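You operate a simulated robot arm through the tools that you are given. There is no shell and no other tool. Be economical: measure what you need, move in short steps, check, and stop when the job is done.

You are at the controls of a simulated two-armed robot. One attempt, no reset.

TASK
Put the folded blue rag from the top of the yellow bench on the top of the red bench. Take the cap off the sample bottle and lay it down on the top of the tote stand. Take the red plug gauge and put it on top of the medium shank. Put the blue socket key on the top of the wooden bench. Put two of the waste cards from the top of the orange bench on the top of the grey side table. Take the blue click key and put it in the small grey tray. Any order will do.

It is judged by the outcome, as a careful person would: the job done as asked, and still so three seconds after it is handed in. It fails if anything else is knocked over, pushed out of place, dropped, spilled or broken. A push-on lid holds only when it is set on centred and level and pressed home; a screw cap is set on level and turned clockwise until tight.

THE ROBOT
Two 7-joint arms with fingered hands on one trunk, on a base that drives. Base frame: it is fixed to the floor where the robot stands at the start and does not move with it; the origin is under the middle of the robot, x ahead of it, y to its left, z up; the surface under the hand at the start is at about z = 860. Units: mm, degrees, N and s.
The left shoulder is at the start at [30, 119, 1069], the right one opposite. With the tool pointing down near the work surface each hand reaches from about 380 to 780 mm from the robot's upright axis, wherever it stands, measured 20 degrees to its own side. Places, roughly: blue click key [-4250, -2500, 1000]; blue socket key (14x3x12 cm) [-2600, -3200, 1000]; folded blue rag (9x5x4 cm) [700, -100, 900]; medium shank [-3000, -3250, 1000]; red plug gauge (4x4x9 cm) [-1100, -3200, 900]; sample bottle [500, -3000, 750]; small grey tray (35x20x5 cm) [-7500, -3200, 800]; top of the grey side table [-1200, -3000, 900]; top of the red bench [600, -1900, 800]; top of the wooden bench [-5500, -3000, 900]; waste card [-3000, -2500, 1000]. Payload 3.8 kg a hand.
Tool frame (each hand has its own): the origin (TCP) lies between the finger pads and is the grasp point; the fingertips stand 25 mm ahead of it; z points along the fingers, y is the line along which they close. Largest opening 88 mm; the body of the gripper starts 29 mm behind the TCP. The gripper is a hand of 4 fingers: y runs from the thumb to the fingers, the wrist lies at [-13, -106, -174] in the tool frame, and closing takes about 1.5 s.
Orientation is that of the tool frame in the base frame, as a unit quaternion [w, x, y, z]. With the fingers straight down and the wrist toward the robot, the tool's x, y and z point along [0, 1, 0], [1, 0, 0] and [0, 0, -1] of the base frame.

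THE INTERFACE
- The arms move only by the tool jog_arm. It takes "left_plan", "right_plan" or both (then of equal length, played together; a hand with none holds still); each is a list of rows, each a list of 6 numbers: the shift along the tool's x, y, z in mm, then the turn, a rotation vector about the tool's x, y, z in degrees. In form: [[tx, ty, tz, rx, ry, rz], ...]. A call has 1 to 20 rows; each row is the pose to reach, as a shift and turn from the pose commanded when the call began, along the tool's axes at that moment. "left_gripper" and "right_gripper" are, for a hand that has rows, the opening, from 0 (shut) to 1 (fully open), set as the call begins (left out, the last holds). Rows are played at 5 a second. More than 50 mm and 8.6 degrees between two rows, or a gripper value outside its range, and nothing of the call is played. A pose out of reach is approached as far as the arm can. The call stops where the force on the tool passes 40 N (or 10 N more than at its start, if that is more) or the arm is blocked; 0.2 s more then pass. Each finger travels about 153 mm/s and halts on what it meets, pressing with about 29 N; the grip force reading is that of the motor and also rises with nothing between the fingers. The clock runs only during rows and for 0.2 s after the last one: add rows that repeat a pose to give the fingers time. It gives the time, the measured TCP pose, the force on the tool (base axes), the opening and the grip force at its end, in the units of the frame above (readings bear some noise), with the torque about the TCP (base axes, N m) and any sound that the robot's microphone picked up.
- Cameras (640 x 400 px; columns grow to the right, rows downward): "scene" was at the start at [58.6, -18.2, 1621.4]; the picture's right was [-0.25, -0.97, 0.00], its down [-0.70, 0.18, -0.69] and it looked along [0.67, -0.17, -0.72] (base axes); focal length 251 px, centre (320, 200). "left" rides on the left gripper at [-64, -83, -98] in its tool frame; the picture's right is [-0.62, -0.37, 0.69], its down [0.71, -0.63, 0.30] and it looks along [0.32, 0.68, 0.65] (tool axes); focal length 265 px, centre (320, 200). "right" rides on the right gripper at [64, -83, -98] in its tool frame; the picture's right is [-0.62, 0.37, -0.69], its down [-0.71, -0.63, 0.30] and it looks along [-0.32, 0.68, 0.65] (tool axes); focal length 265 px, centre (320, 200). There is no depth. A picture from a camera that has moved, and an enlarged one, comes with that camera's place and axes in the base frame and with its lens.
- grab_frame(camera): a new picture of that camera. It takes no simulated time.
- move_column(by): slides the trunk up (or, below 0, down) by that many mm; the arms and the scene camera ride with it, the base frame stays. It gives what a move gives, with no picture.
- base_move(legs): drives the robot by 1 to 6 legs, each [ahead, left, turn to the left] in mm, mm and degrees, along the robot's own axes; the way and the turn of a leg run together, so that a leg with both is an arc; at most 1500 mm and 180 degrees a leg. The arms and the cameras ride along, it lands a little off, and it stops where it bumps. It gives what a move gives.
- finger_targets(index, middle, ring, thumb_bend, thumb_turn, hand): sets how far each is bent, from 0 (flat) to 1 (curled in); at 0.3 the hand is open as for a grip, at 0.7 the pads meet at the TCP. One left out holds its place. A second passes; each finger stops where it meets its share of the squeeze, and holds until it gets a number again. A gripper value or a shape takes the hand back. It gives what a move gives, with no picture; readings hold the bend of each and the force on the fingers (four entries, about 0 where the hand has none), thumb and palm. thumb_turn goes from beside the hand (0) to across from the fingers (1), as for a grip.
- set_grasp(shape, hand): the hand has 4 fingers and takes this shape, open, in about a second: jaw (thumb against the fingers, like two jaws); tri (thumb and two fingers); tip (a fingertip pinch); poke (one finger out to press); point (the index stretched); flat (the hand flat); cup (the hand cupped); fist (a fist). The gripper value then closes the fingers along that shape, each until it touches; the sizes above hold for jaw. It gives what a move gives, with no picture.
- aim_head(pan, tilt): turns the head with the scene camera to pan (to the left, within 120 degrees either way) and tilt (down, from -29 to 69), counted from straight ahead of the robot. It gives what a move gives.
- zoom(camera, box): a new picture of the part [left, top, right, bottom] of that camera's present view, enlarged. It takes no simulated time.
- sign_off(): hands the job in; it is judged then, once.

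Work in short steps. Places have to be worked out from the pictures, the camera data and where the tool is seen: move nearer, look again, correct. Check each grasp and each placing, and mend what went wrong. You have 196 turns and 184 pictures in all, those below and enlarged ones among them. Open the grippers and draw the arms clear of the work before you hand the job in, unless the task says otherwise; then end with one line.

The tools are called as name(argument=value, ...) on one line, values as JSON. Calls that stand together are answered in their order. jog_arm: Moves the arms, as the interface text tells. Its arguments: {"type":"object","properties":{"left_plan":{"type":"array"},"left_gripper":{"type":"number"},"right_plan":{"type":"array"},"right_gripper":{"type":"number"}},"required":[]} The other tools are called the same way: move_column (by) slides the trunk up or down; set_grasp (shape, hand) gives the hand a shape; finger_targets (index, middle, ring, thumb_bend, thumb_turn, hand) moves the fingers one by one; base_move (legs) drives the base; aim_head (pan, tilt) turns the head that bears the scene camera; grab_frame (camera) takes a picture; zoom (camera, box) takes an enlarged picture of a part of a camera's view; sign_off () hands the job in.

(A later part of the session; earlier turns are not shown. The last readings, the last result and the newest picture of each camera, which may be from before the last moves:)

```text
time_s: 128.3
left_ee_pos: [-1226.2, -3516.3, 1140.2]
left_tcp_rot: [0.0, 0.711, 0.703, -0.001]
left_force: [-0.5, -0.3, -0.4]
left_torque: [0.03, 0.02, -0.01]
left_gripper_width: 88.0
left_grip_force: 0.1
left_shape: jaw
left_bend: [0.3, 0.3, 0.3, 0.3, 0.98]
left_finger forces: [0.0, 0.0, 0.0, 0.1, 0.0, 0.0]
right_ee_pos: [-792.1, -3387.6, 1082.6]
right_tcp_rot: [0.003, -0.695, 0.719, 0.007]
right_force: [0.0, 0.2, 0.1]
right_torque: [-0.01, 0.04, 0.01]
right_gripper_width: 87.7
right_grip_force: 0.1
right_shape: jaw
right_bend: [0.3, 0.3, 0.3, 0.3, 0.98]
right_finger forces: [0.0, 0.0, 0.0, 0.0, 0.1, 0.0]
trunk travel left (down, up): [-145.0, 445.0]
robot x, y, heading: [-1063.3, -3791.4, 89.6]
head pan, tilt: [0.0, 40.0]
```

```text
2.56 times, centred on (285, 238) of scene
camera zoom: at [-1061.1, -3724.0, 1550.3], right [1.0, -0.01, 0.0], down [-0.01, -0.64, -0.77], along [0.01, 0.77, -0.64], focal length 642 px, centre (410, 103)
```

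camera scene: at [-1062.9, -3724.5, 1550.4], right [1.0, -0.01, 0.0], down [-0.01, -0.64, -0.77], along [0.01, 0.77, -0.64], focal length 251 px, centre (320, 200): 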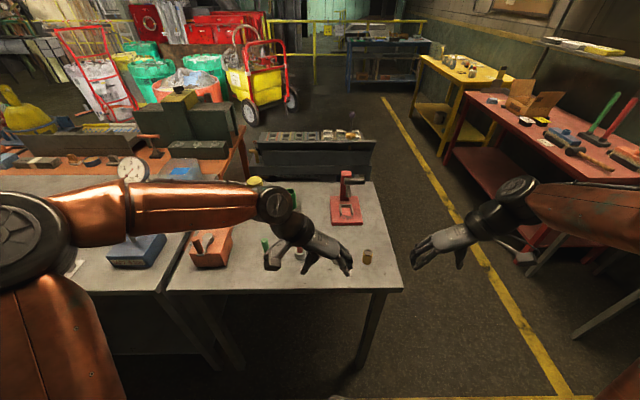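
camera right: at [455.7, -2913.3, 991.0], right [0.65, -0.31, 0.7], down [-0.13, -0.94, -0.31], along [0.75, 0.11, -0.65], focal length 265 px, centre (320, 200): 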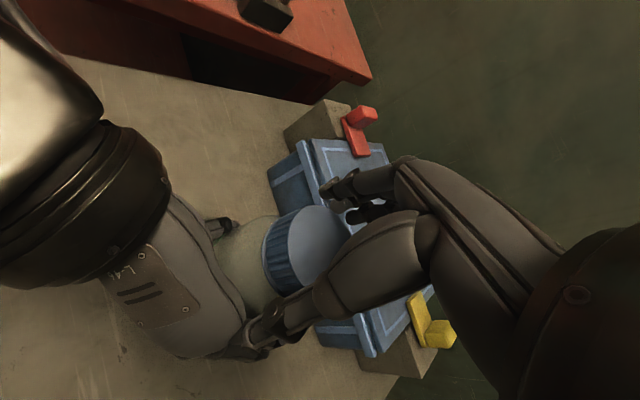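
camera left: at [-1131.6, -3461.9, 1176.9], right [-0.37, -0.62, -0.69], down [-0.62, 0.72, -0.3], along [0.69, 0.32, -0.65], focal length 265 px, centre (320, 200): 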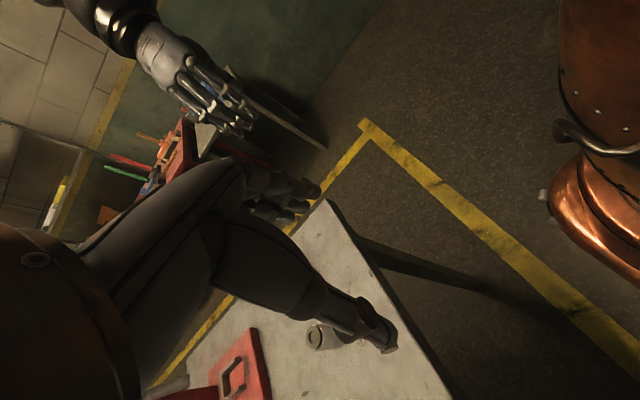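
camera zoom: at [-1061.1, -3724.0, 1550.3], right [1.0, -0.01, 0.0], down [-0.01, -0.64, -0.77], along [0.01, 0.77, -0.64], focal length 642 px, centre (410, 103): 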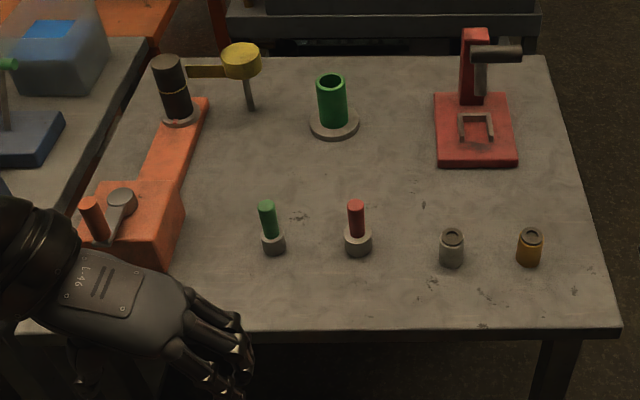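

The red plug gauge (white base, red pin) stands near [-1122, -3188] on a table at z≈850, top ≈938. I'll bring the left hand above it.

jog_arm(left_plan=[[35, 11, 8, 0, 0, 0], [72, 23, 20, 0, 0, 0], [108, 35, 35, 0, 0, 0], [145, 46, 50, 0, 0, 0], [181, 58, 65, 0, 0, 0], [217, 69, 80, 0, 0, 0], [253, 81, 95, 0, 0, 0], [290, 92, 110, 0, 0, 0], [326, 104, 115, 0, 0, 0], [326, 104, 115, 0, 0, 0]])

grab_frame(camera="left")

zoom(camera="scene", box=[200, 180, 400, 305])

```text
time_s: 130.5
left_ee_pos: [-1121.0, -3189.1, 1023.9]
left_tcp_rot: [0.0, 0.711, 0.703, 0.0]
left_force: [0.6, -0.3, 0.5]
left_torque: [0.0, 0.02, 0.0]
left_gripper_width: 87.9
left_grip_force: 0.0
left_shape: jaw
left_bend: [0.3, 0.3, 0.3, 0.3, 0.98]
left_finger forces: [0.0, 0.0, 0.1, 0.0, 0.0, 0.0]
right_ee_pos: [-795.1, -3389.0, 1083.1]
right_tcp_rot: [0.004, -0.695, 0.719, 0.006]
right_force: [-0.1, 0.4, -0.5]
right_torque: [0.01, 0.02, -0.01]
right_gripper_width: 87.6
right_grip_force: 0.0
right_shape: jaw
right_bend: [0.3, 0.3, 0.3, 0.3, 0.98]
right_finger forces: [0.0, 0.0, 0.0, 0.0, 0.0, 0.1]
trunk travel left (down, up): [-145.0, 445.0]
robot x, y, heading: [-1064.4, -3789.6, 89.4]
head pan, tilt: [0.0, 40.0]
```

```text
117 pictures are left
camera left: at [-1205.1, -3254.1, 1121.7], right [-0.37, -0.62, -0.69], down [-0.62, 0.72, -0.3], along [0.69, 0.32, -0.65], focal length 265 px, centre (320, 200)
```

left: 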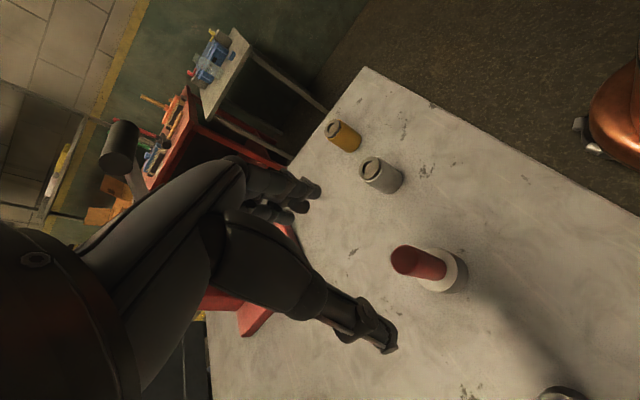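

```text
3.20 times, centred on (300, 242) of scene
camera zoom: at [-1063.6, -3725.1, 1550.4], right [1.0, -0.01, 0.0], down [-0.01, -0.64, -0.77], along [0.01, 0.77, -0.64], focal length 802 px, centre (384, 64)
```

zoom: 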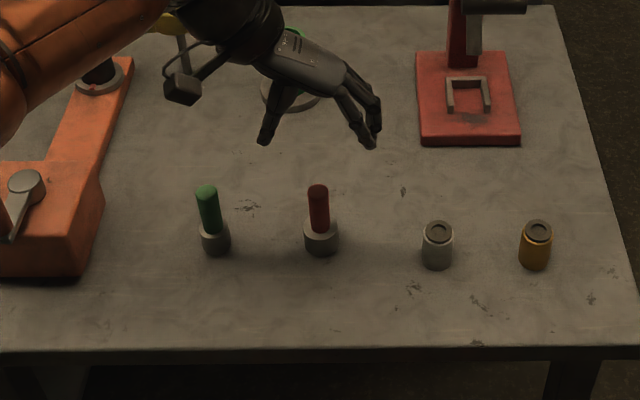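

Triangulated: the gauge axis is at [-1122, -3202], base z≈858, pin top z≈945. I'll lower to grip the red pin.

jog_arm(left_plan=[[-13, -1, 30, 0, 0, 0], [-13, -1, 60, 0, 0, 0], [-13, -1, 85, 0, 0, 0], [-13, -1, 100, 0, 0, 0], [-13, -1, 100, 0, 0, 0]])

zoom(camera="left", box=[260, 150, 500, 300])

zoom(camera="scene", box=[240, 190, 360, 265])

```text
time_s: 131.7
left_ee_pos: [-1124.3, -3202.2, 922.7]
left_tcp_rot: [0.0, 0.71, 0.704, 0.0]
left_force: [-0.2, -0.7, -0.3]
left_torque: [0.01, 0.03, 0.03]
left_gripper_width: 87.8
left_grip_force: 0.0
left_shape: jaw
left_bend: [0.3, 0.3, 0.3, 0.3, 0.98]
left_finger forces: [0.0, 0.0, 0.0, 0.0, 0.0, 0.0]
right_ee_pos: [-794.7, -3388.2, 1083.9]
right_tcp_rot: [0.005, -0.695, 0.718, 0.006]
right_force: [-0.1, 0.0, 0.1]
right_torque: [-0.02, 0.02, -0.01]
right_gripper_width: 87.6
right_grip_force: 0.2
right_shape: jaw
right_bend: [0.3, 0.3, 0.3, 0.3, 0.98]
right_finger forces: [0.0, 0.0, 0.0, 0.0, 0.0, 0.0]
trunk travel left (down, up): [-145.0, 445.0]
robot x, y, heading: [-1063.3, -3793.4, 89.6]
head pan, tilt: [0.0, 40.0]
```

```text
2.67 times, centred on (380, 225) of left
camera zoom: at [-1207.3, -3267.0, 1021.3], right [-0.37, -0.62, -0.69], down [-0.62, 0.72, -0.3], along [0.69, 0.32, -0.65], focal length 708 px, centre (160, 133)
```

zoom: 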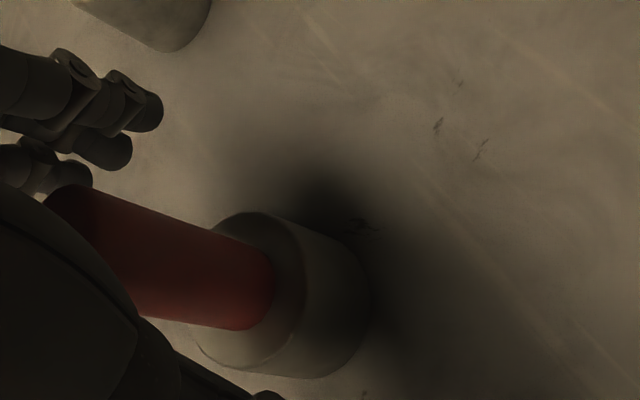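

```text
5.33 times, centred on (300, 228) of scene
camera zoom: at [-1062.9, -3724.5, 1550.4], right [1.0, -0.01, 0.0], down [-0.01, -0.64, -0.77], along [0.01, 0.77, -0.64], focal length 1337 px, centre (427, 53)
```

zoom: 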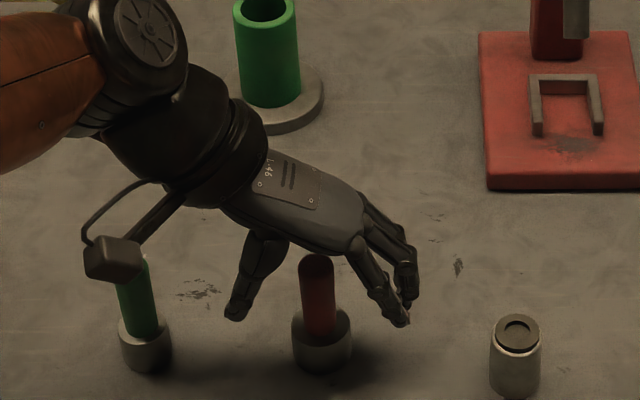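

TCP projects onto the pin. I'll close the left hand.

jog_arm(left_plan=[[0, 0, 0, 0, 0, 0], [0, 0, 0, 0, 0, 0], [0, 0, 0, 0, 0, 0], [0, 0, 0, 0, 0, 0], [0, 0, 0, 0, 0, 0], [0, 0, 0, 0, 0, 0], [0, 0, 0, 0, 0, 0]], left_gripper=0)

zoom(camera="scene", box=[240, 190, 360, 265])

```text
time_s: 133.3
left_ee_pos: [-1123.9, -3202.8, 923.8]
left_tcp_rot: [0.0, 0.711, 0.703, 0.0]
left_force: [0.1, 0.4, -0.3]
left_torque: [-0.01, -0.01, 0.01]
left_gripper_width: 12.2
left_grip_force: 28.6
left_shape: jaw
left_bend: [0.72, 0.61, 0.7, 0.75, 1.0]
left_finger forces: [13.9, 10.9, 0.0, 0.0, 24.4, 0.0]
right_ee_pos: [-794.2, -3388.0, 1083.8]
right_tcp_rot: [0.004, -0.696, 0.718, 0.006]
right_force: [-0.5, 0.4, -0.1]
right_torque: [0.02, 0.0, 0.0]
right_gripper_width: 87.8
right_grip_force: 0.1
right_shape: jaw
right_bend: [0.3, 0.3, 0.3, 0.3, 0.98]
right_finger forces: [0.0, 0.0, 0.0, 0.0, 0.1, 0.0]
trunk travel left (down, up): [-145.0, 445.0]
robot x, y, heading: [-1061.5, -3791.2, 89.6]
head pan, tilt: [0.0, 40.0]
```

```text
5.33 times, centred on (300, 228) of scene
camera zoom: at [-1062.8, -3724.4, 1550.3], right [1.0, -0.01, 0.0], down [-0.01, -0.64, -0.77], along [0.01, 0.77, -0.64], focal length 1337 px, centre (427, 53)
```

zoom: 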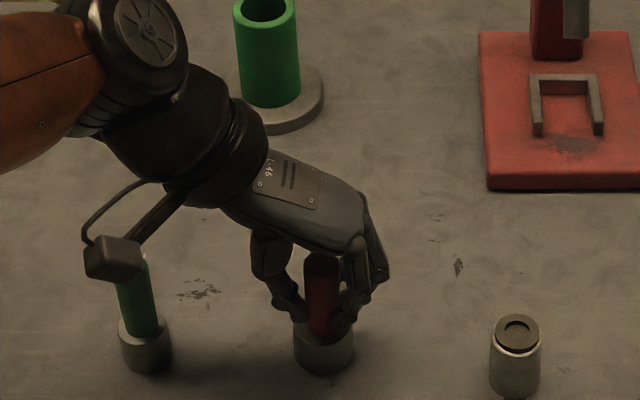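

Gripped with index and middle against the thumb. I'll lift gently and check that it's secure and upright.

jog_arm(left_plan=[[0, 0, -15, 0, 0, 0], [0, 0, -40, 0, 0, 0], [0, 0, -80, 0, 0, 0], [0, 0, -120, 0, 0, 0], [0, 0, -160, 0, 0, 0], [0, 0, -160, 0, 0, 0]])

zoom(camera="scene", box=[240, 150, 400, 250])

zoom(camera="left", box=[220, 130, 540, 330])

```text
time_s: 134.7
left_ee_pos: [-1122.6, -3203.7, 1083.7]
left_tcp_rot: [0.001, 0.711, 0.704, 0.0]
left_force: [0.1, -0.7, -0.9]
left_torque: [-0.02, -0.04, -0.02]
left_gripper_width: 12.7
left_grip_force: 29.2
left_shape: jaw
left_bend: [0.72, 0.61, 0.7, 0.75, 1.0]
left_finger forces: [13.9, 10.9, 0.1, 0.0, 24.3, 0.0]
right_ee_pos: [-793.7, -3387.9, 1082.2]
right_tcp_rot: [0.003, -0.696, 0.718, 0.006]
right_force: [-0.7, -0.4, -0.1]
right_torque: [0.0, -0.02, -0.02]
right_gripper_width: 87.7
right_grip_force: 0.0
right_shape: jaw
right_bend: [0.3, 0.3, 0.3, 0.3, 0.98]
right_finger forces: [0.0, 0.0, 0.0, 0.0, 0.0, 0.0]
trunk travel left (down, up): [-145.0, 445.0]
robot x, y, heading: [-1064.1, -3790.0, 89.5]
head pan, tilt: [0.0, 40.0]
```

```text
4.00 times, centred on (320, 200) of scene
camera zoom: at [-1063.1, -3723.8, 1550.3], right [1.0, -0.01, 0.0], down [-0.01, -0.64, -0.77], along [0.01, 0.77, -0.64], focal length 1002 px, centre (320, 200)
```

zoom: 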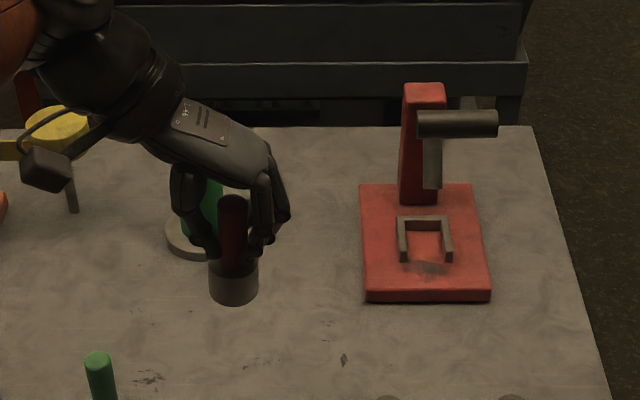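

```text
2.00 times, centred on (380, 230) of left
camera zoom: at [-1205.5, -3267.7, 1181.7], right [-0.37, -0.62, -0.69], down [-0.62, 0.72, -0.3], along [0.69, 0.32, -0.65], focal length 531 px, centre (200, 140)
```

zoom: 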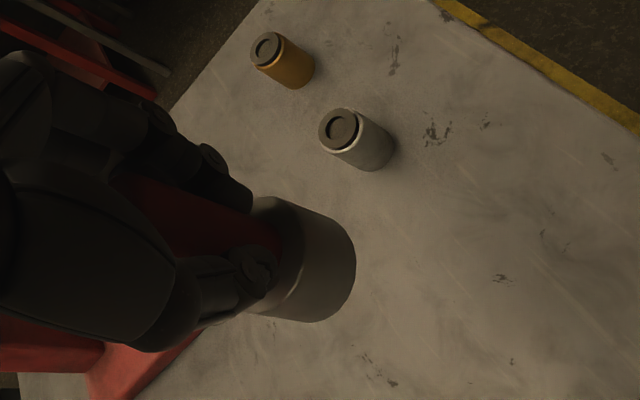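

The gauge is held upright, its bottom 65 mm below the TCP. I'll draw it back off the table and strafe west towards the orange bench.

jog_arm(left_plan=[[-45, 0, 0, 0, 0, 0], [-90, 0, 0, 0, 0, 0], [-135, 0, 0, 0, 0, 0], [-180, 0, -10, 0, 0, 0], [-210, 0, -20, 0, 0, 0]])

base_move(legs=[[0, 1450, 0]])

aim_head(pan=20, tilt=35)

grab_frame(camera="scene")

```text
time_s: 135.9
left_ee_pos: [-1124.9, -3413.7, 1104.5]
left_tcp_rot: [0.0, 0.71, 0.704, 0.0]
left_force: [0.2, -1.0, -2.0]
left_torque: [0.0, -0.01, -0.03]
left_gripper_width: 12.7
left_grip_force: 29.0
left_shape: jaw
left_bend: [0.72, 0.61, 0.7, 0.76, 1.0]
left_finger forces: [12.9, 11.6, 0.0, 0.0, 22.4, 0.0]
right_ee_pos: [-794.1, -3387.9, 1082.8]
right_tcp_rot: [0.003, -0.695, 0.719, 0.006]
right_force: [0.6, 0.1, -0.4]
right_torque: [0.0, 0.0, -0.01]
right_gripper_width: 87.7
right_grip_force: 0.1
right_shape: jaw
right_bend: [0.3, 0.3, 0.3, 0.3, 0.98]
right_finger forces: [0.1, 0.1, 0.0, 0.1, 0.1, 0.1]
trunk travel left (down, up): [-145.0, 445.0]
robot x, y, heading: [-1064.0, -3790.6, 89.7]
head pan, tilt: [0.0, 40.0]
```

```text
time_s: 143.0
left_ee_pos: [-2564.2, -3404.7, 1103.9]
left_tcp_rot: [0.0, 0.708, 0.706, 0.0]
left_force: [0.3, 0.6, -0.8]
left_torque: [0.01, -0.01, -0.04]
left_gripper_width: 12.3
left_grip_force: 28.4
left_shape: jaw
left_bend: [0.72, 0.61, 0.7, 0.76, 1.0]
left_finger forces: [12.9, 11.6, 0.0, 0.0, 22.3, 0.1]
right_ee_pos: [-2234.6, -3378.1, 1082.1]
right_tcp_rot: [0.003, -0.699, 0.715, 0.007]
right_force: [-0.3, 0.1, 0.3]
right_torque: [0.04, 0.05, 0.01]
right_gripper_width: 87.8
right_grip_force: 0.1
right_shape: jaw
right_bend: [0.3, 0.3, 0.3, 0.3, 0.98]
right_finger forces: [0.0, 0.0, 0.0, 0.0, 0.0, 0.0]
trunk travel left (down, up): [-145.0, 445.0]
robot x, y, heading: [-2498.8, -3785.0, 90.1]
head pan, tilt: [0.0, 40.0]
```

```text
time_s: 143.8
left_ee_pos: [-2564.4, -3404.5, 1103.0]
left_tcp_rot: [0.0, 0.708, 0.707, -0.001]
left_force: [0.3, -0.1, -1.3]
left_torque: [0.0, 0.0, -0.02]
left_gripper_width: 12.2
left_grip_force: 29.5
left_shape: jaw
left_bend: [0.72, 0.61, 0.7, 0.76, 1.0]
left_finger forces: [12.9, 11.5, 0.0, 0.0, 22.5, 0.0]
right_ee_pos: [-2233.9, -3376.7, 1083.1]
right_tcp_rot: [0.004, -0.699, 0.715, 0.006]
right_force: [0.0, -0.3, 0.2]
right_torque: [0.03, -0.02, -0.02]
right_gripper_width: 87.6
right_grip_force: 0.0
right_shape: jaw
right_bend: [0.3, 0.3, 0.3, 0.3, 0.98]
right_finger forces: [0.0, 0.0, 0.1, 0.1, 0.0, 0.0]
trunk travel left (down, up): [-145.0, 445.0]
robot x, y, heading: [-2498.9, -3786.1, 90.1]
head pan, tilt: [20.0, 35.0]
```

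```text
110 pictures are left
camera scene: at [-2529.9, -3718.5, 1557.9], right [0.94, 0.34, 0.0], down [0.19, -0.54, -0.82], along [-0.28, 0.77, -0.57], focal length 251 px, centre (320, 200)
```

scene: 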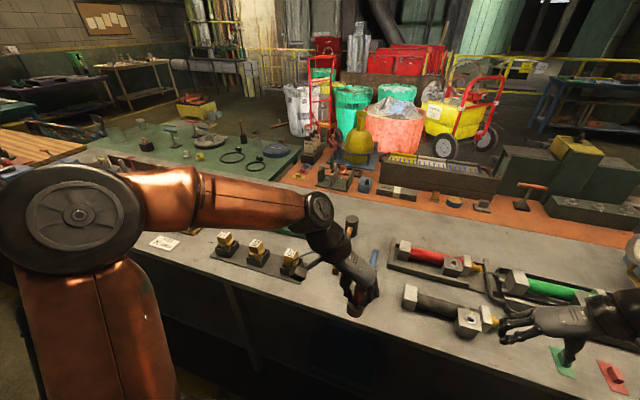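

zoom(camera="scene", box=[190, 200, 350, 300])

zoom(camera="scene", box=[320, 200, 640, 400])

```text
4.00 times, centred on (270, 250) of scene
camera zoom: at [-2529.9, -3718.5, 1557.9], right [0.94, 0.34, 0.0], down [0.19, -0.54, -0.82], along [-0.28, 0.77, -0.57], focal length 1002 px, centre (520, 0)
```

zoom: 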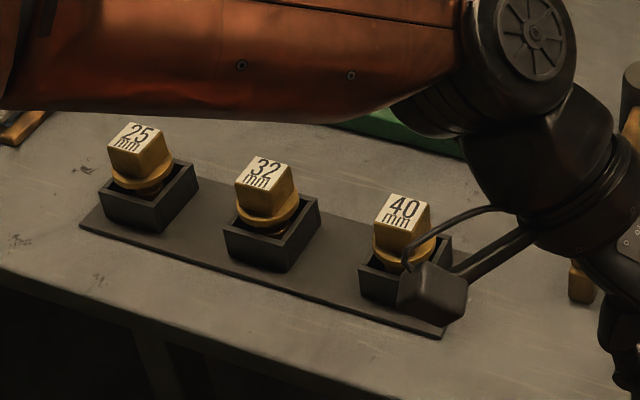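

```text
2.00 times, centred on (480, 300) of scene
camera zoom: at [-2529.9, -3718.5, 1557.9], right [0.94, 0.34, 0.0], down [0.19, -0.54, -0.82], along [-0.28, 0.77, -0.57], focal length 501 px, centre (0, 0)
```

zoom: 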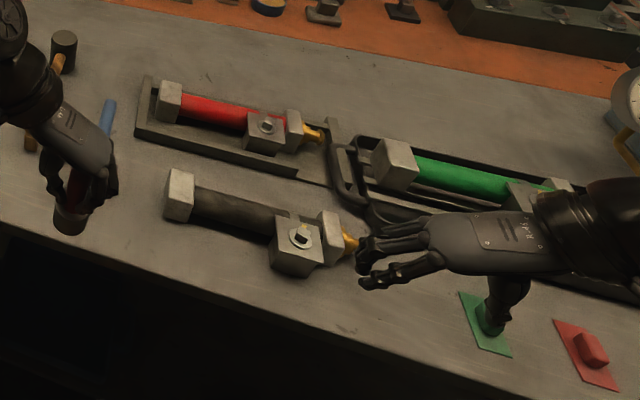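

The shanks are the 25/32/40 mm blocks in a holder, so the medium one is the 32 mm block. I'll strafe 250 mm further left for working reach and a second viewpoint.

base_move(legs=[[0, 270, 0]])

aim_head(pan=10, tilt=42)

grab_frame(camera="scene")

```text
time_s: 145.8
left_ee_pos: [-2840.4, -3405.9, 1103.4]
left_tcp_rot: [0.0, 0.705, 0.709, 0.0]
left_force: [-0.4, -0.3, -1.1]
left_torque: [0.0, 0.01, -0.03]
left_gripper_width: 12.3
left_grip_force: 29.2
left_shape: jaw
left_bend: [0.72, 0.61, 0.7, 0.76, 1.0]
left_finger forces: [12.9, 11.6, 0.0, 0.0, 22.5, 0.0]
right_ee_pos: [-2510.3, -3376.2, 1081.8]
right_tcp_rot: [0.005, -0.701, 0.713, 0.005]
right_force: [-1.1, -0.1, -0.7]
right_torque: [0.02, -0.02, -0.04]
right_gripper_width: 87.7
right_grip_force: 0.1
right_shape: jaw
right_bend: [0.3, 0.3, 0.3, 0.3, 0.98]
right_finger forces: [0.0, 0.1, 0.1, 0.1, 0.0, 0.1]
trunk travel left (down, up): [-145.0, 445.0]
robot x, y, heading: [-2773.3, -3786.8, 90.3]
head pan, tilt: [20.0, 35.0]
```

```text
time_s: 146.5
left_ee_pos: [-2839.7, -3406.9, 1103.8]
left_tcp_rot: [0.0, 0.705, 0.709, -0.001]
left_force: [-0.4, -0.8, -1.1]
left_torque: [-0.01, 0.02, -0.04]
left_gripper_width: 12.3
left_grip_force: 28.7
left_shape: jaw
left_bend: [0.72, 0.61, 0.7, 0.76, 1.0]
left_finger forces: [13.0, 11.6, 0.1, 0.1, 22.3, 0.0]
right_ee_pos: [-2508.8, -3376.7, 1083.4]
right_tcp_rot: [0.004, -0.701, 0.713, 0.006]
right_force: [0.0, -0.1, 0.6]
right_torque: [-0.02, 0.0, 0.0]
right_gripper_width: 87.3
right_grip_force: 0.0
right_shape: jaw
right_bend: [0.3, 0.3, 0.3, 0.3, 0.98]
right_finger forces: [0.0, 0.0, 0.0, 0.0, 0.0, 0.0]
trunk travel left (down, up): [-145.0, 445.0]
robot x, y, heading: [-2773.8, -3783.8, 90.2]
head pan, tilt: [10.0, 42.0]
```

```text
107 pictures are left
camera scene: at [-2786.6, -3719.6, 1547.4], right [0.98, 0.18, 0.0], down [0.12, -0.66, -0.74], along [-0.13, 0.73, -0.67], focal length 251 px, centre (320, 200)
```

scene: 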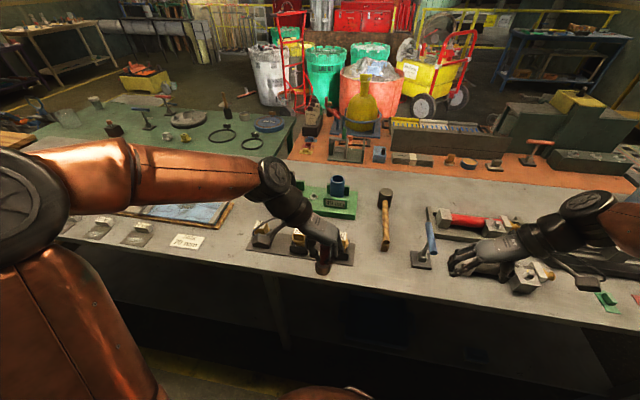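

zoom(camera="scene", box=[230, 200, 390, 300])

zoom(camera="scene", box=[370, 180, 530, 280])

zoom(camera="right", box=[0, 0, 640, 400])

```text
4.00 times, centred on (310, 250) of scene
camera zoom: at [-2786.6, -3719.6, 1547.4], right [0.98, 0.18, 0.0], down [0.12, -0.66, -0.74], along [-0.13, 0.73, -0.67], focal length 1002 px, centre (360, 0)
```

zoom: 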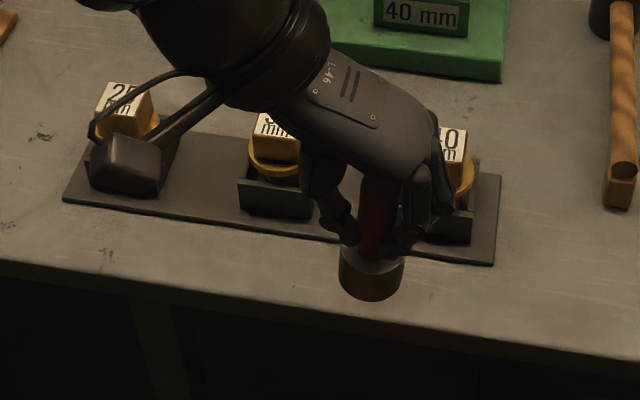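

```text
4.00 times, centred on (450, 230) of scene
camera zoom: at [-2786.6, -3719.6, 1547.4], right [0.98, 0.18, 0.0], down [0.12, -0.66, -0.74], along [-0.13, 0.73, -0.67], focal length 1002 px, centre (-200, 80)
```

zoom: 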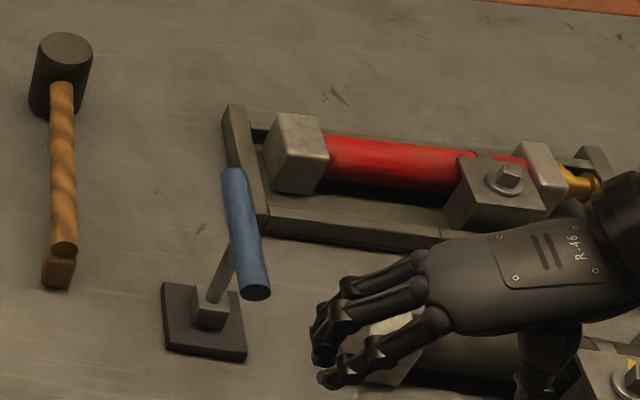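

```text
1.00 times, centred on (320, 200) of right (not enlarged: the box is as wide or as high as the picture)
camera zoom: at [-2426.4, -3443.6, 1179.5], right [-0.36, 0.62, 0.7], down [0.64, 0.71, -0.3], along [-0.68, 0.34, -0.65], focal length 265 px, centre (320, 200)
```

zoom: 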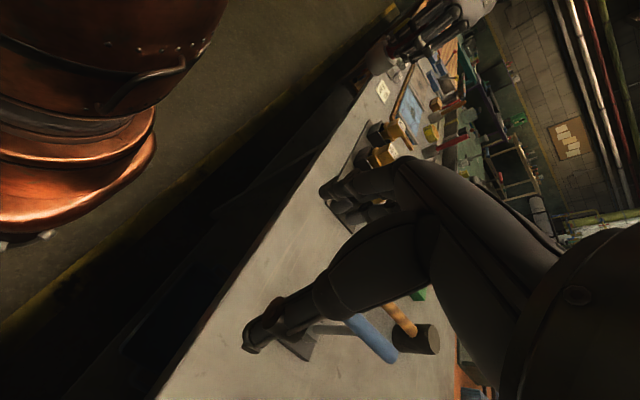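

grab_frame(camera="left")

```text
103 pictures are left
camera left: at [-2921.4, -3471.1, 1202.1], right [-0.37, -0.62, -0.69], down [-0.63, 0.71, -0.3], along [0.68, 0.33, -0.65], focal length 265 px, centre (320, 200)
```

left: 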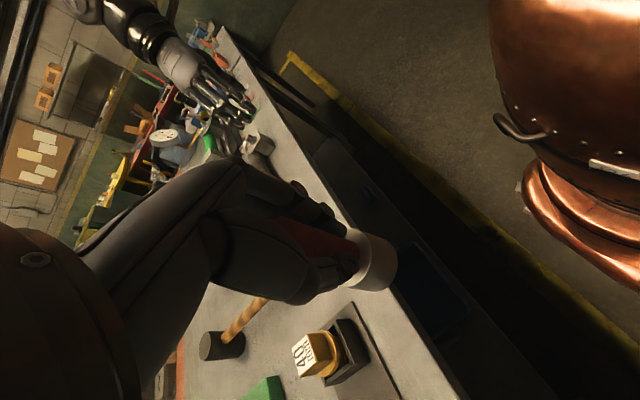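

I'll shift the left hand 190 mm left to free the view of the 32 mm shank for both cameras.

jog_arm(left_plan=[[0, -45, -10, 0, 0, 0], [0, -90, -20, 0, 0, 0], [0, -140, -20, 0, 0, 0], [0, -190, -20, 0, 0, 0], [0, -190, -20, 0, 0, 0]])

zoom(camera="left", box=[160, 200, 480, 400])

zoom(camera="scene", box=[230, 200, 390, 300])

```text
time_s: 147.7
left_ee_pos: [-3030.8, -3410.3, 1122.8]
left_tcp_rot: [0.0, 0.705, 0.709, 0.0]
left_force: [0.7, 0.1, -2.4]
left_torque: [0.0, -0.02, -0.01]
left_gripper_width: 12.0
left_grip_force: 29.3
left_shape: jaw
left_bend: [0.72, 0.61, 0.7, 0.76, 1.0]
left_finger forces: [13.3, 11.7, 0.0, 0.1, 22.2, 0.0]
right_ee_pos: [-2508.8, -3375.8, 1082.5]
right_tcp_rot: [0.003, -0.702, 0.712, 0.006]
right_force: [0.6, 0.2, 0.9]
right_torque: [0.0, 0.05, -0.02]
right_gripper_width: 87.6
right_grip_force: 0.0
right_shape: jaw
right_bend: [0.3, 0.3, 0.3, 0.3, 0.98]
right_finger forces: [0.0, 0.0, 0.0, 0.0, 0.0, 0.1]
trunk travel left (down, up): [-145.0, 445.0]
robot x, y, heading: [-2775.2, -3784.9, 90.2]
head pan, tilt: [10.0, 42.0]
```

```text
2.00 times, centred on (320, 300) of left
camera zoom: at [-3112.6, -3474.8, 1221.1], right [-0.37, -0.62, -0.69], down [-0.63, 0.71, -0.3], along [0.68, 0.33, -0.65], focal length 531 px, centre (320, 0)
```

zoom: 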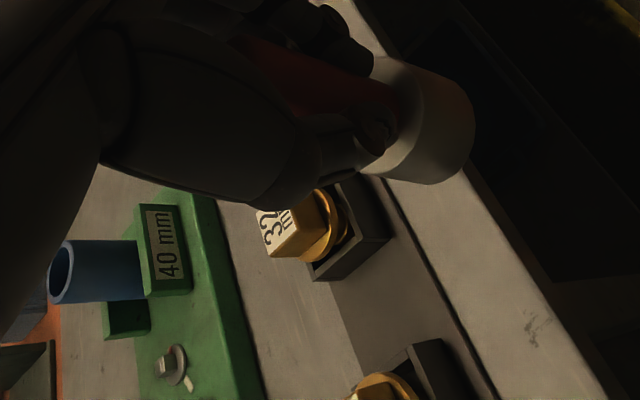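

```text
4.00 times, centred on (310, 250) of scene
camera zoom: at [-2786.2, -3719.7, 1547.4], right [0.98, 0.18, 0.0], down [0.12, -0.66, -0.74], along [-0.13, 0.73, -0.67], focal length 1002 px, centre (360, 0)
```

zoom: 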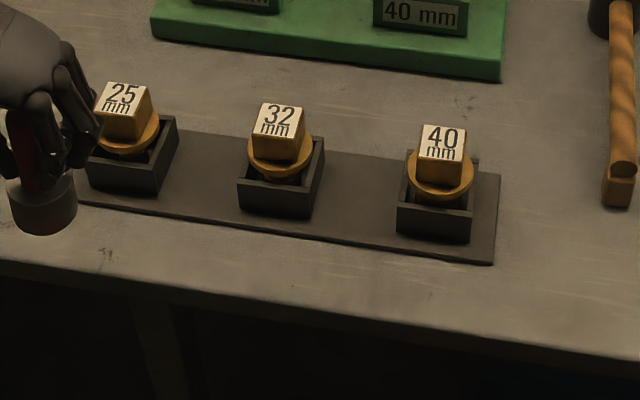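

The 32 mm shank top is at about [-2943, -3207, 937]. I'll bring the gauge over it, its bottom about 30 mm above the top.

jog_arm(left_plan=[[34, 15, 5, 0, 0, 0], [68, 30, 15, 0, 0, 0], [102, 44, 30, 0, 0, 0], [136, 59, 50, 0, 0, 0], [170, 74, 70, 0, 0, 0], [203, 88, 88, 0, 0, 0], [203, 88, 88, 0, 0, 0]])

zoom(camera="scene", box=[250, 190, 350, 252])

zoom(camera="left", box=[300, 150, 540, 300])

```text
time_s: 149.3
left_ee_pos: [-2944.7, -3203.2, 1035.7]
left_tcp_rot: [0.0, 0.705, 0.71, 0.0]
left_force: [0.0, 0.1, -1.7]
left_torque: [-0.02, 0.01, -0.02]
left_gripper_width: 12.2
left_grip_force: 28.4
left_shape: jaw
left_bend: [0.72, 0.61, 0.7, 0.76, 1.0]
left_finger forces: [12.9, 11.8, 0.0, 0.0, 22.4, 0.0]
right_ee_pos: [-2510.0, -3377.4, 1083.7]
right_tcp_rot: [0.003, -0.701, 0.713, 0.006]
right_force: [-0.3, -0.3, -0.6]
right_torque: [-0.03, 0.01, 0.01]
right_gripper_width: 87.7
right_grip_force: 0.1
right_shape: jaw
right_bend: [0.3, 0.3, 0.3, 0.3, 0.98]
right_finger forces: [0.0, 0.0, 0.0, 0.1, 0.1, 0.0]
trunk travel left (down, up): [-145.0, 445.0]
robot x, y, heading: [-2772.4, -3788.4, 90.4]
head pan, tilt: [10.0, 42.0]
```

```text
6.40 times, centred on (300, 221) of scene
camera zoom: at [-2787.1, -3720.4, 1547.5], right [0.98, 0.18, 0.0], down [0.12, -0.66, -0.74], along [-0.13, 0.73, -0.67], focal length 1604 px, centre (448, 66)
```

zoom: 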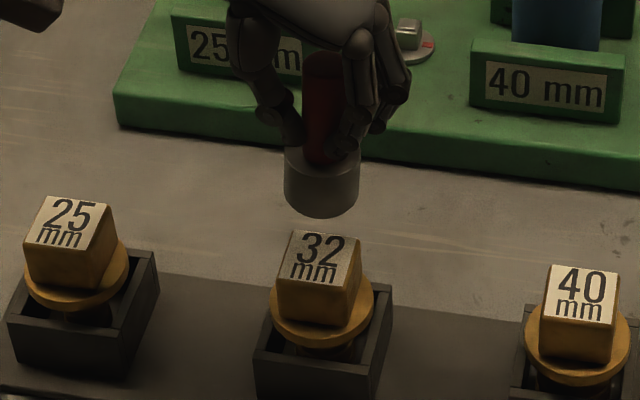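

```text
2.67 times, centred on (420, 225) of left
camera zoom: at [-3027.1, -3268.4, 1134.0], right [-0.36, -0.62, -0.69], down [-0.63, 0.71, -0.3], along [0.68, 0.33, -0.65], focal length 708 px, centre (53, 133)
```

zoom: 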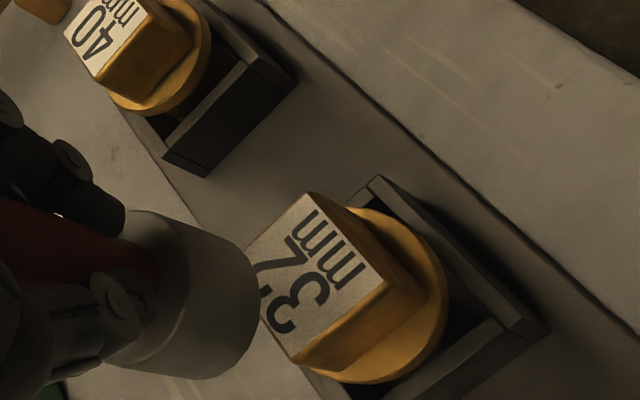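

Comparing both views, the shank centre is at about [-2943, -3214, 941]. I'll shift 11 mm toward the robot, lower 15 mm and recheck.

jog_arm(left_plan=[[-11, 1, 0, 0, 0, 0], [-11, 1, 13, 0, 0, 0], [-11, 1, 13, 0, 0, 0]])

zoom(camera="scene", box=[250, 190, 350, 252])

zoom(camera="left", box=[300, 150, 540, 300])

```text
time_s: 150.1
left_ee_pos: [-2943.5, -3214.5, 1021.9]
left_tcp_rot: [0.0, 0.706, 0.708, 0.0]
left_force: [0.4, -0.3, -0.1]
left_torque: [0.03, -0.02, 0.03]
left_gripper_width: 12.3
left_grip_force: 29.4
left_shape: jaw
left_bend: [0.72, 0.61, 0.7, 0.76, 1.0]
left_finger forces: [12.8, 12.0, 0.0, 0.1, 22.4, 0.1]
right_ee_pos: [-2508.3, -3376.0, 1082.3]
right_tcp_rot: [0.004, -0.701, 0.713, 0.006]
right_force: [-0.3, -0.9, -0.4]
right_torque: [-0.01, 0.05, 0.0]
right_gripper_width: 87.5
right_grip_force: 0.1
right_shape: jaw
right_bend: [0.3, 0.3, 0.3, 0.3, 0.98]
right_finger forces: [0.1, 0.1, 0.1, 0.0, 0.1, 0.1]
trunk travel left (down, up): [-145.0, 445.0]
robot x, y, heading: [-2772.3, -3784.5, 90.2]
head pan, tilt: [10.0, 42.0]
```

```text
6.40 times, centred on (300, 221) of scene
camera zoom: at [-2786.8, -3720.0, 1547.4], right [0.98, 0.18, 0.0], down [0.12, -0.66, -0.74], along [-0.13, 0.73, -0.67], focal length 1604 px, centre (448, 66)
```

zoom: 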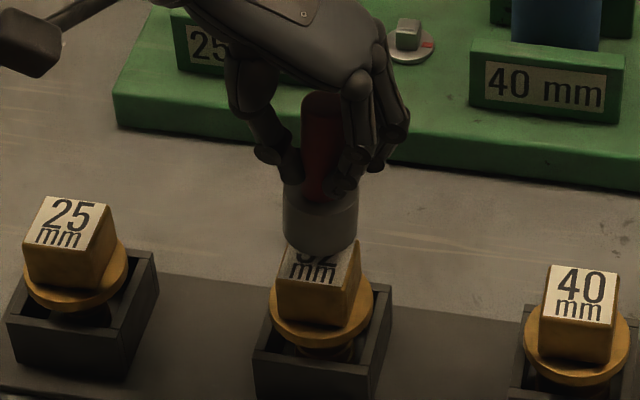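

```text
2.67 times, centred on (420, 225) of left
camera zoom: at [-3025.3, -3280.2, 1120.8], right [-0.37, -0.62, -0.69], down [-0.63, 0.71, -0.3], along [0.68, 0.33, -0.65], focal length 708 px, centre (53, 133)
```

zoom: 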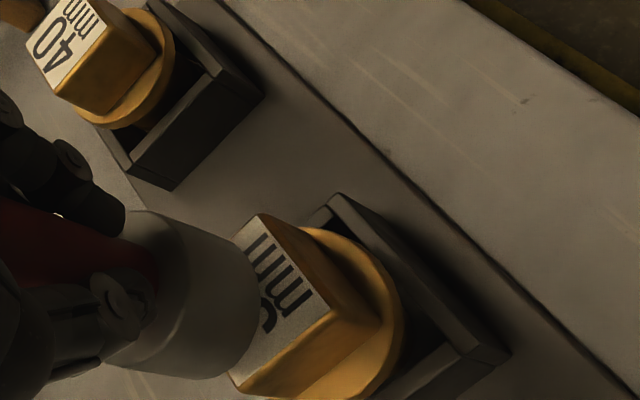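

Nearly aligned: x off by 2 mm. I'll shift and lower to just above the shank.

jog_arm(left_plan=[[0, 2, 5, 0, 0, 0], [0, 2, 10, 0, 0, 0], [0, 2, 12, 0, 0, 0], [0, 2, 14, 0, 0, 0], [0, 2, 14, 0, 0, 0]])

zoom(camera="scene", box=[250, 190, 350, 252])

zoom(camera="left", box=[300, 150, 540, 300])

```text
time_s: 151.3
left_ee_pos: [-2939.7, -3215.3, 1009.7]
left_tcp_rot: [0.0, 0.705, 0.709, 0.001]
left_force: [0.3, 0.3, 5.5]
left_torque: [0.05, -0.1, 0.0]
left_gripper_width: 12.4
left_grip_force: 29.4
left_shape: jaw
left_bend: [0.72, 0.61, 0.7, 0.76, 1.0]
left_finger forces: [13.0, 12.7, 0.0, 0.1, 23.3, 0.0]
right_ee_pos: [-2508.4, -3377.0, 1083.3]
right_tcp_rot: [0.004, -0.701, 0.713, 0.006]
right_force: [-0.1, 0.4, 0.0]
right_torque: [0.0, 0.0, 0.02]
right_gripper_width: 87.4
right_grip_force: 0.0
right_shape: jaw
right_bend: [0.3, 0.3, 0.3, 0.3, 0.98]
right_finger forces: [0.0, 0.0, 0.1, 0.0, 0.0, 0.0]
trunk travel left (down, up): [-145.0, 445.0]
robot x, y, heading: [-2771.3, -3781.9, 90.1]
head pan, tilt: [10.0, 42.0]
```

```text
6.40 times, centred on (300, 221) of scene
camera zoom: at [-2786.6, -3720.2, 1547.5], right [0.98, 0.18, 0.0], down [0.12, -0.66, -0.74], along [-0.13, 0.73, -0.67], focal length 1604 px, centre (448, 66)
```

zoom: 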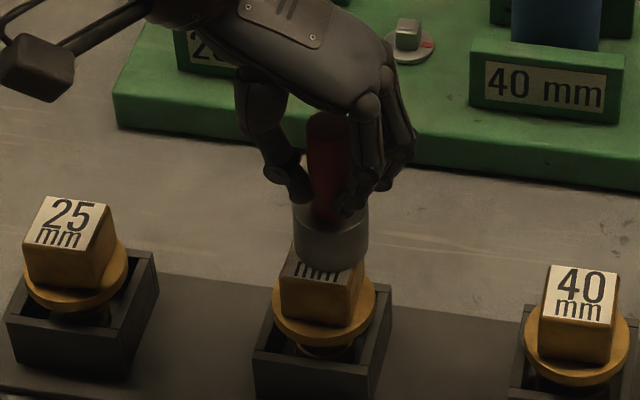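

```text
2.67 times, centred on (420, 225) of left
camera zoom: at [-3022.0, -3280.2, 1108.1], right [-0.36, -0.62, -0.69], down [-0.63, 0.71, -0.3], along [0.68, 0.33, -0.65], focal length 708 px, centre (53, 133)
```

zoom: 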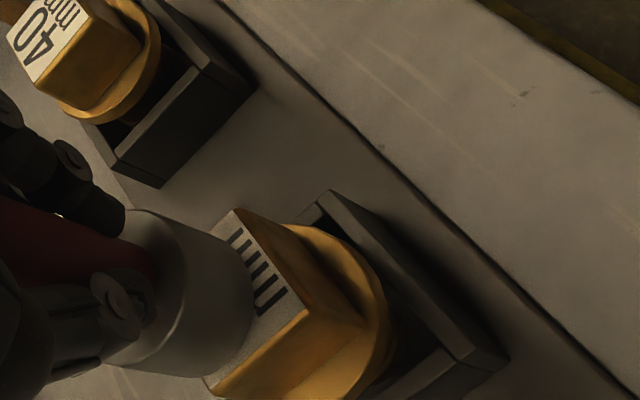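

A light touch is registered. The scene view shows the gauge about 3 mm right and 5 mm too far back, so I'll lift slightly, correct and recheck.

jog_arm(left_plan=[[0, 0, -6, 0, 0, 0], [-5, -3, -6, 0, 0, 0], [-5, -3, -6, 0, 0, 0]])

zoom(camera="scene", box=[270, 205, 330, 242])

zoom(camera="left", box=[300, 150, 540, 300])

```text
time_s: 152.1
left_ee_pos: [-2941.1, -3219.6, 1015.0]
left_tcp_rot: [0.001, 0.706, 0.709, 0.0]
left_force: [0.2, -0.7, -1.6]
left_torque: [0.0, 0.0, 0.04]
left_gripper_width: 12.4
left_grip_force: 28.9
left_shape: jaw
left_bend: [0.72, 0.61, 0.7, 0.76, 1.0]
left_finger forces: [13.0, 11.8, 0.1, 0.1, 22.5, 0.1]
right_ee_pos: [-2508.6, -3376.7, 1082.0]
right_tcp_rot: [0.004, -0.702, 0.713, 0.005]
right_force: [-0.6, 0.3, 0.3]
right_torque: [0.0, 0.0, -0.02]
right_gripper_width: 87.6
right_grip_force: 0.1
right_shape: jaw
right_bend: [0.3, 0.3, 0.3, 0.3, 0.98]
right_finger forces: [0.0, 0.0, 0.1, 0.0, 0.0, 0.1]
trunk travel left (down, up): [-145.0, 445.0]
robot x, y, heading: [-2771.9, -3780.7, 90.3]
head pan, tilt: [10.0, 42.0]
```

```text
10.67 times, centred on (300, 224) of scene
camera zoom: at [-2786.7, -3719.3, 1547.4], right [0.98, 0.18, 0.0], down [0.12, -0.66, -0.74], along [-0.13, 0.73, -0.67], focal length 2673 px, centre (533, -51)
```

zoom: 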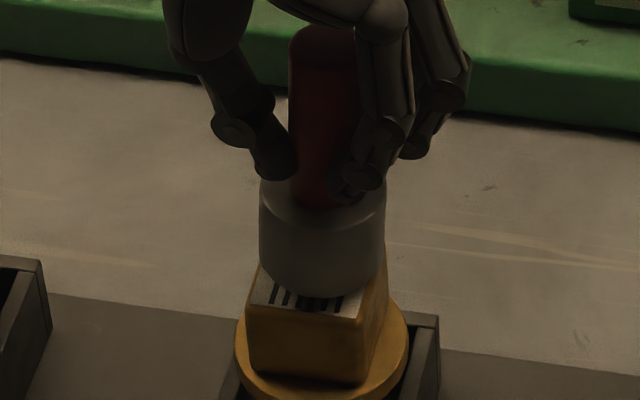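

```text
2.67 times, centred on (420, 225) of left
camera zoom: at [-3024.2, -3284.8, 1113.0], right [-0.37, -0.62, -0.69], down [-0.63, 0.71, -0.31], along [0.68, 0.33, -0.65], focal length 708 px, centre (53, 133)
```

zoom: 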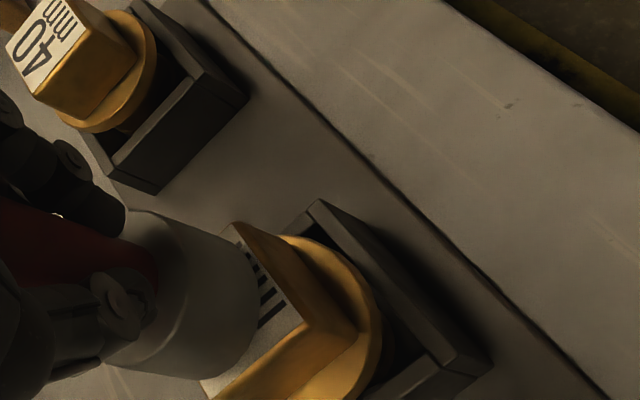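

Columns align, and the two views bracket the centre within about 3 mm. I'll move 1 mm nearer and lower to contact.

jog_arm(left_plan=[[-1.5, 0, 2, 0, 0, 0], [-1.5, 0, 4, 0, 0, 0], [-1.5, 0, 6, 0, 0, 0], [-1.5, 0, 7.5, 0, 0, 0], [-1.5, 0, 7.5, 0, 0, 0]])

zoom(camera="scene", box=[270, 205, 330, 242])

```text
time_s: 153.3
left_ee_pos: [-2940.4, -3221.2, 1008.8]
left_tcp_rot: [0.0, 0.706, 0.708, 0.0]
left_force: [0.4, -1.2, 13.9]
left_torque: [0.06, -0.05, 0.02]
left_gripper_width: 12.9
left_grip_force: 29.3
left_shape: jaw
left_bend: [0.72, 0.6, 0.7, 0.76, 1.0]
left_finger forces: [13.9, 13.3, 0.0, 0.1, 25.1, 0.1]
right_ee_pos: [-2507.3, -3378.1, 1081.7]
right_tcp_rot: [0.004, -0.701, 0.713, 0.006]
right_force: [-0.6, -0.1, 0.6]
right_torque: [0.01, -0.02, 0.0]
right_gripper_width: 87.5
right_grip_force: 0.1
right_shape: jaw
right_bend: [0.3, 0.3, 0.3, 0.3, 0.98]
right_finger forces: [0.0, 0.0, 0.0, 0.0, 0.0, 0.1]
trunk travel left (down, up): [-145.0, 445.0]
robot x, y, heading: [-2772.3, -3787.3, 90.2]
head pan, tilt: [10.0, 42.0]
```

```text
10.67 times, centred on (300, 224) of scene
camera zoom: at [-2786.4, -3721.3, 1547.6], right [0.98, 0.18, 0.0], down [0.12, -0.66, -0.74], along [-0.13, 0.73, -0.67], focal length 2673 px, centre (533, -51)
```

zoom: 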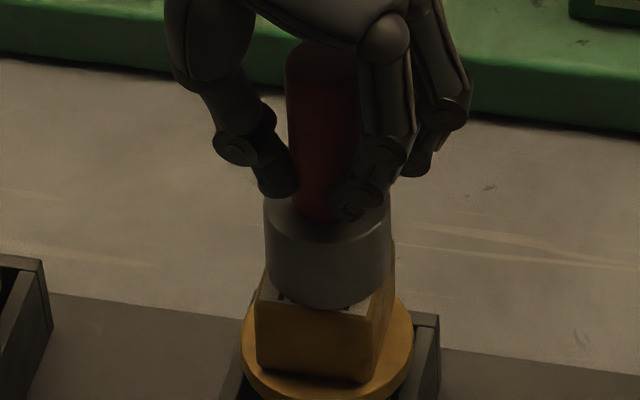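

It looks centred and in contact. I'll release.

jog_arm(left_plan=[[0, 0, -0.8, 0, 0, 0], [0, 0, -0.8, 0, 0, 0]])

jog_arm(left_plan=[[0, 0, 0, 0, 0, 0], [0, 0, 0, 0, 0, 0], [0, 0, 0, 0, 0, 0], [0, 0, 0, 0, 0, 0], [0, 0, 0, 0, 0, 0]], left_gripper=1)

zoom(camera="scene", box=[260, 200, 340, 250])

```text
time_s: 153.9
left_ee_pos: [-2939.9, -3221.7, 1009.4]
left_tcp_rot: [-0.001, 0.705, 0.709, 0.001]
left_force: [-0.7, -0.9, 16.6]
left_torque: [0.02, -0.09, 0.0]
left_gripper_width: 13.4
left_grip_force: 29.4
left_shape: jaw
left_bend: [0.72, 0.6, 0.7, 0.76, 1.0]
left_finger forces: [13.8, 13.5, 0.1, 0.0, 25.3, 0.1]
right_ee_pos: [-2508.4, -3377.4, 1083.2]
right_tcp_rot: [0.004, -0.701, 0.713, 0.006]
right_force: [-1.2, 0.2, 0.0]
right_torque: [0.0, -0.01, 0.01]
right_gripper_width: 87.5
right_grip_force: 0.1
right_shape: jaw
right_bend: [0.3, 0.3, 0.3, 0.3, 0.98]
right_finger forces: [0.0, 0.0, 0.0, 0.0, 0.0, 0.0]
trunk travel left (down, up): [-145.0, 445.0]
robot x, y, heading: [-2770.0, -3784.7, 90.0]
head pan, tilt: [10.0, 42.0]
```

```text
time_s: 155.1
left_ee_pos: [-2940.7, -3221.3, 1007.7]
left_tcp_rot: [0.0, 0.705, 0.709, 0.0]
left_force: [0.1, 0.4, -0.1]
left_torque: [0.02, 0.01, 0.01]
left_gripper_width: 87.6
left_grip_force: 0.1
left_shape: jaw
left_bend: [0.3, 0.3, 0.3, 0.3, 0.98]
left_finger forces: [0.1, 0.0, 0.0, 0.1, 0.1, 0.0]
right_ee_pos: [-2508.5, -3375.8, 1082.1]
right_tcp_rot: [0.003, -0.702, 0.712, 0.006]
right_force: [-0.6, 0.6, -0.2]
right_torque: [-0.02, 0.01, 0.0]
right_gripper_width: 87.8
right_grip_force: 0.0
right_shape: jaw
right_bend: [0.3, 0.3, 0.3, 0.3, 0.98]
right_finger forces: [0.0, 0.1, 0.0, 0.0, 0.0, 0.0]
trunk travel left (down, up): [-145.0, 445.0]
robot x, y, heading: [-2771.2, -3784.5, 90.1]
head pan, tilt: [10.0, 42.0]
```

```text
8.00 times, centred on (300, 225) of scene
camera zoom: at [-2786.8, -3719.6, 1547.4], right [0.98, 0.18, 0.0], down [0.12, -0.66, -0.74], along [-0.13, 0.73, -0.67], focal length 2005 px, centre (480, 0)
```

zoom: 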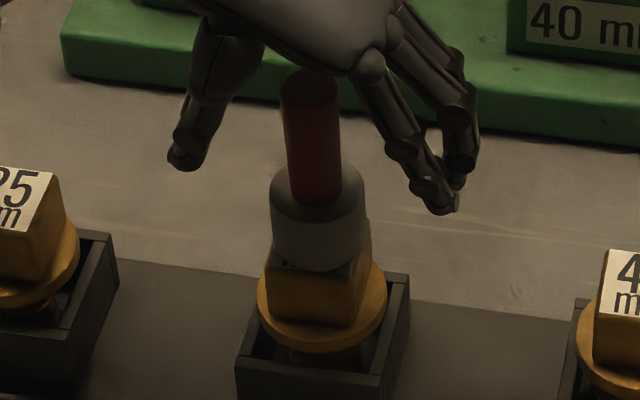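

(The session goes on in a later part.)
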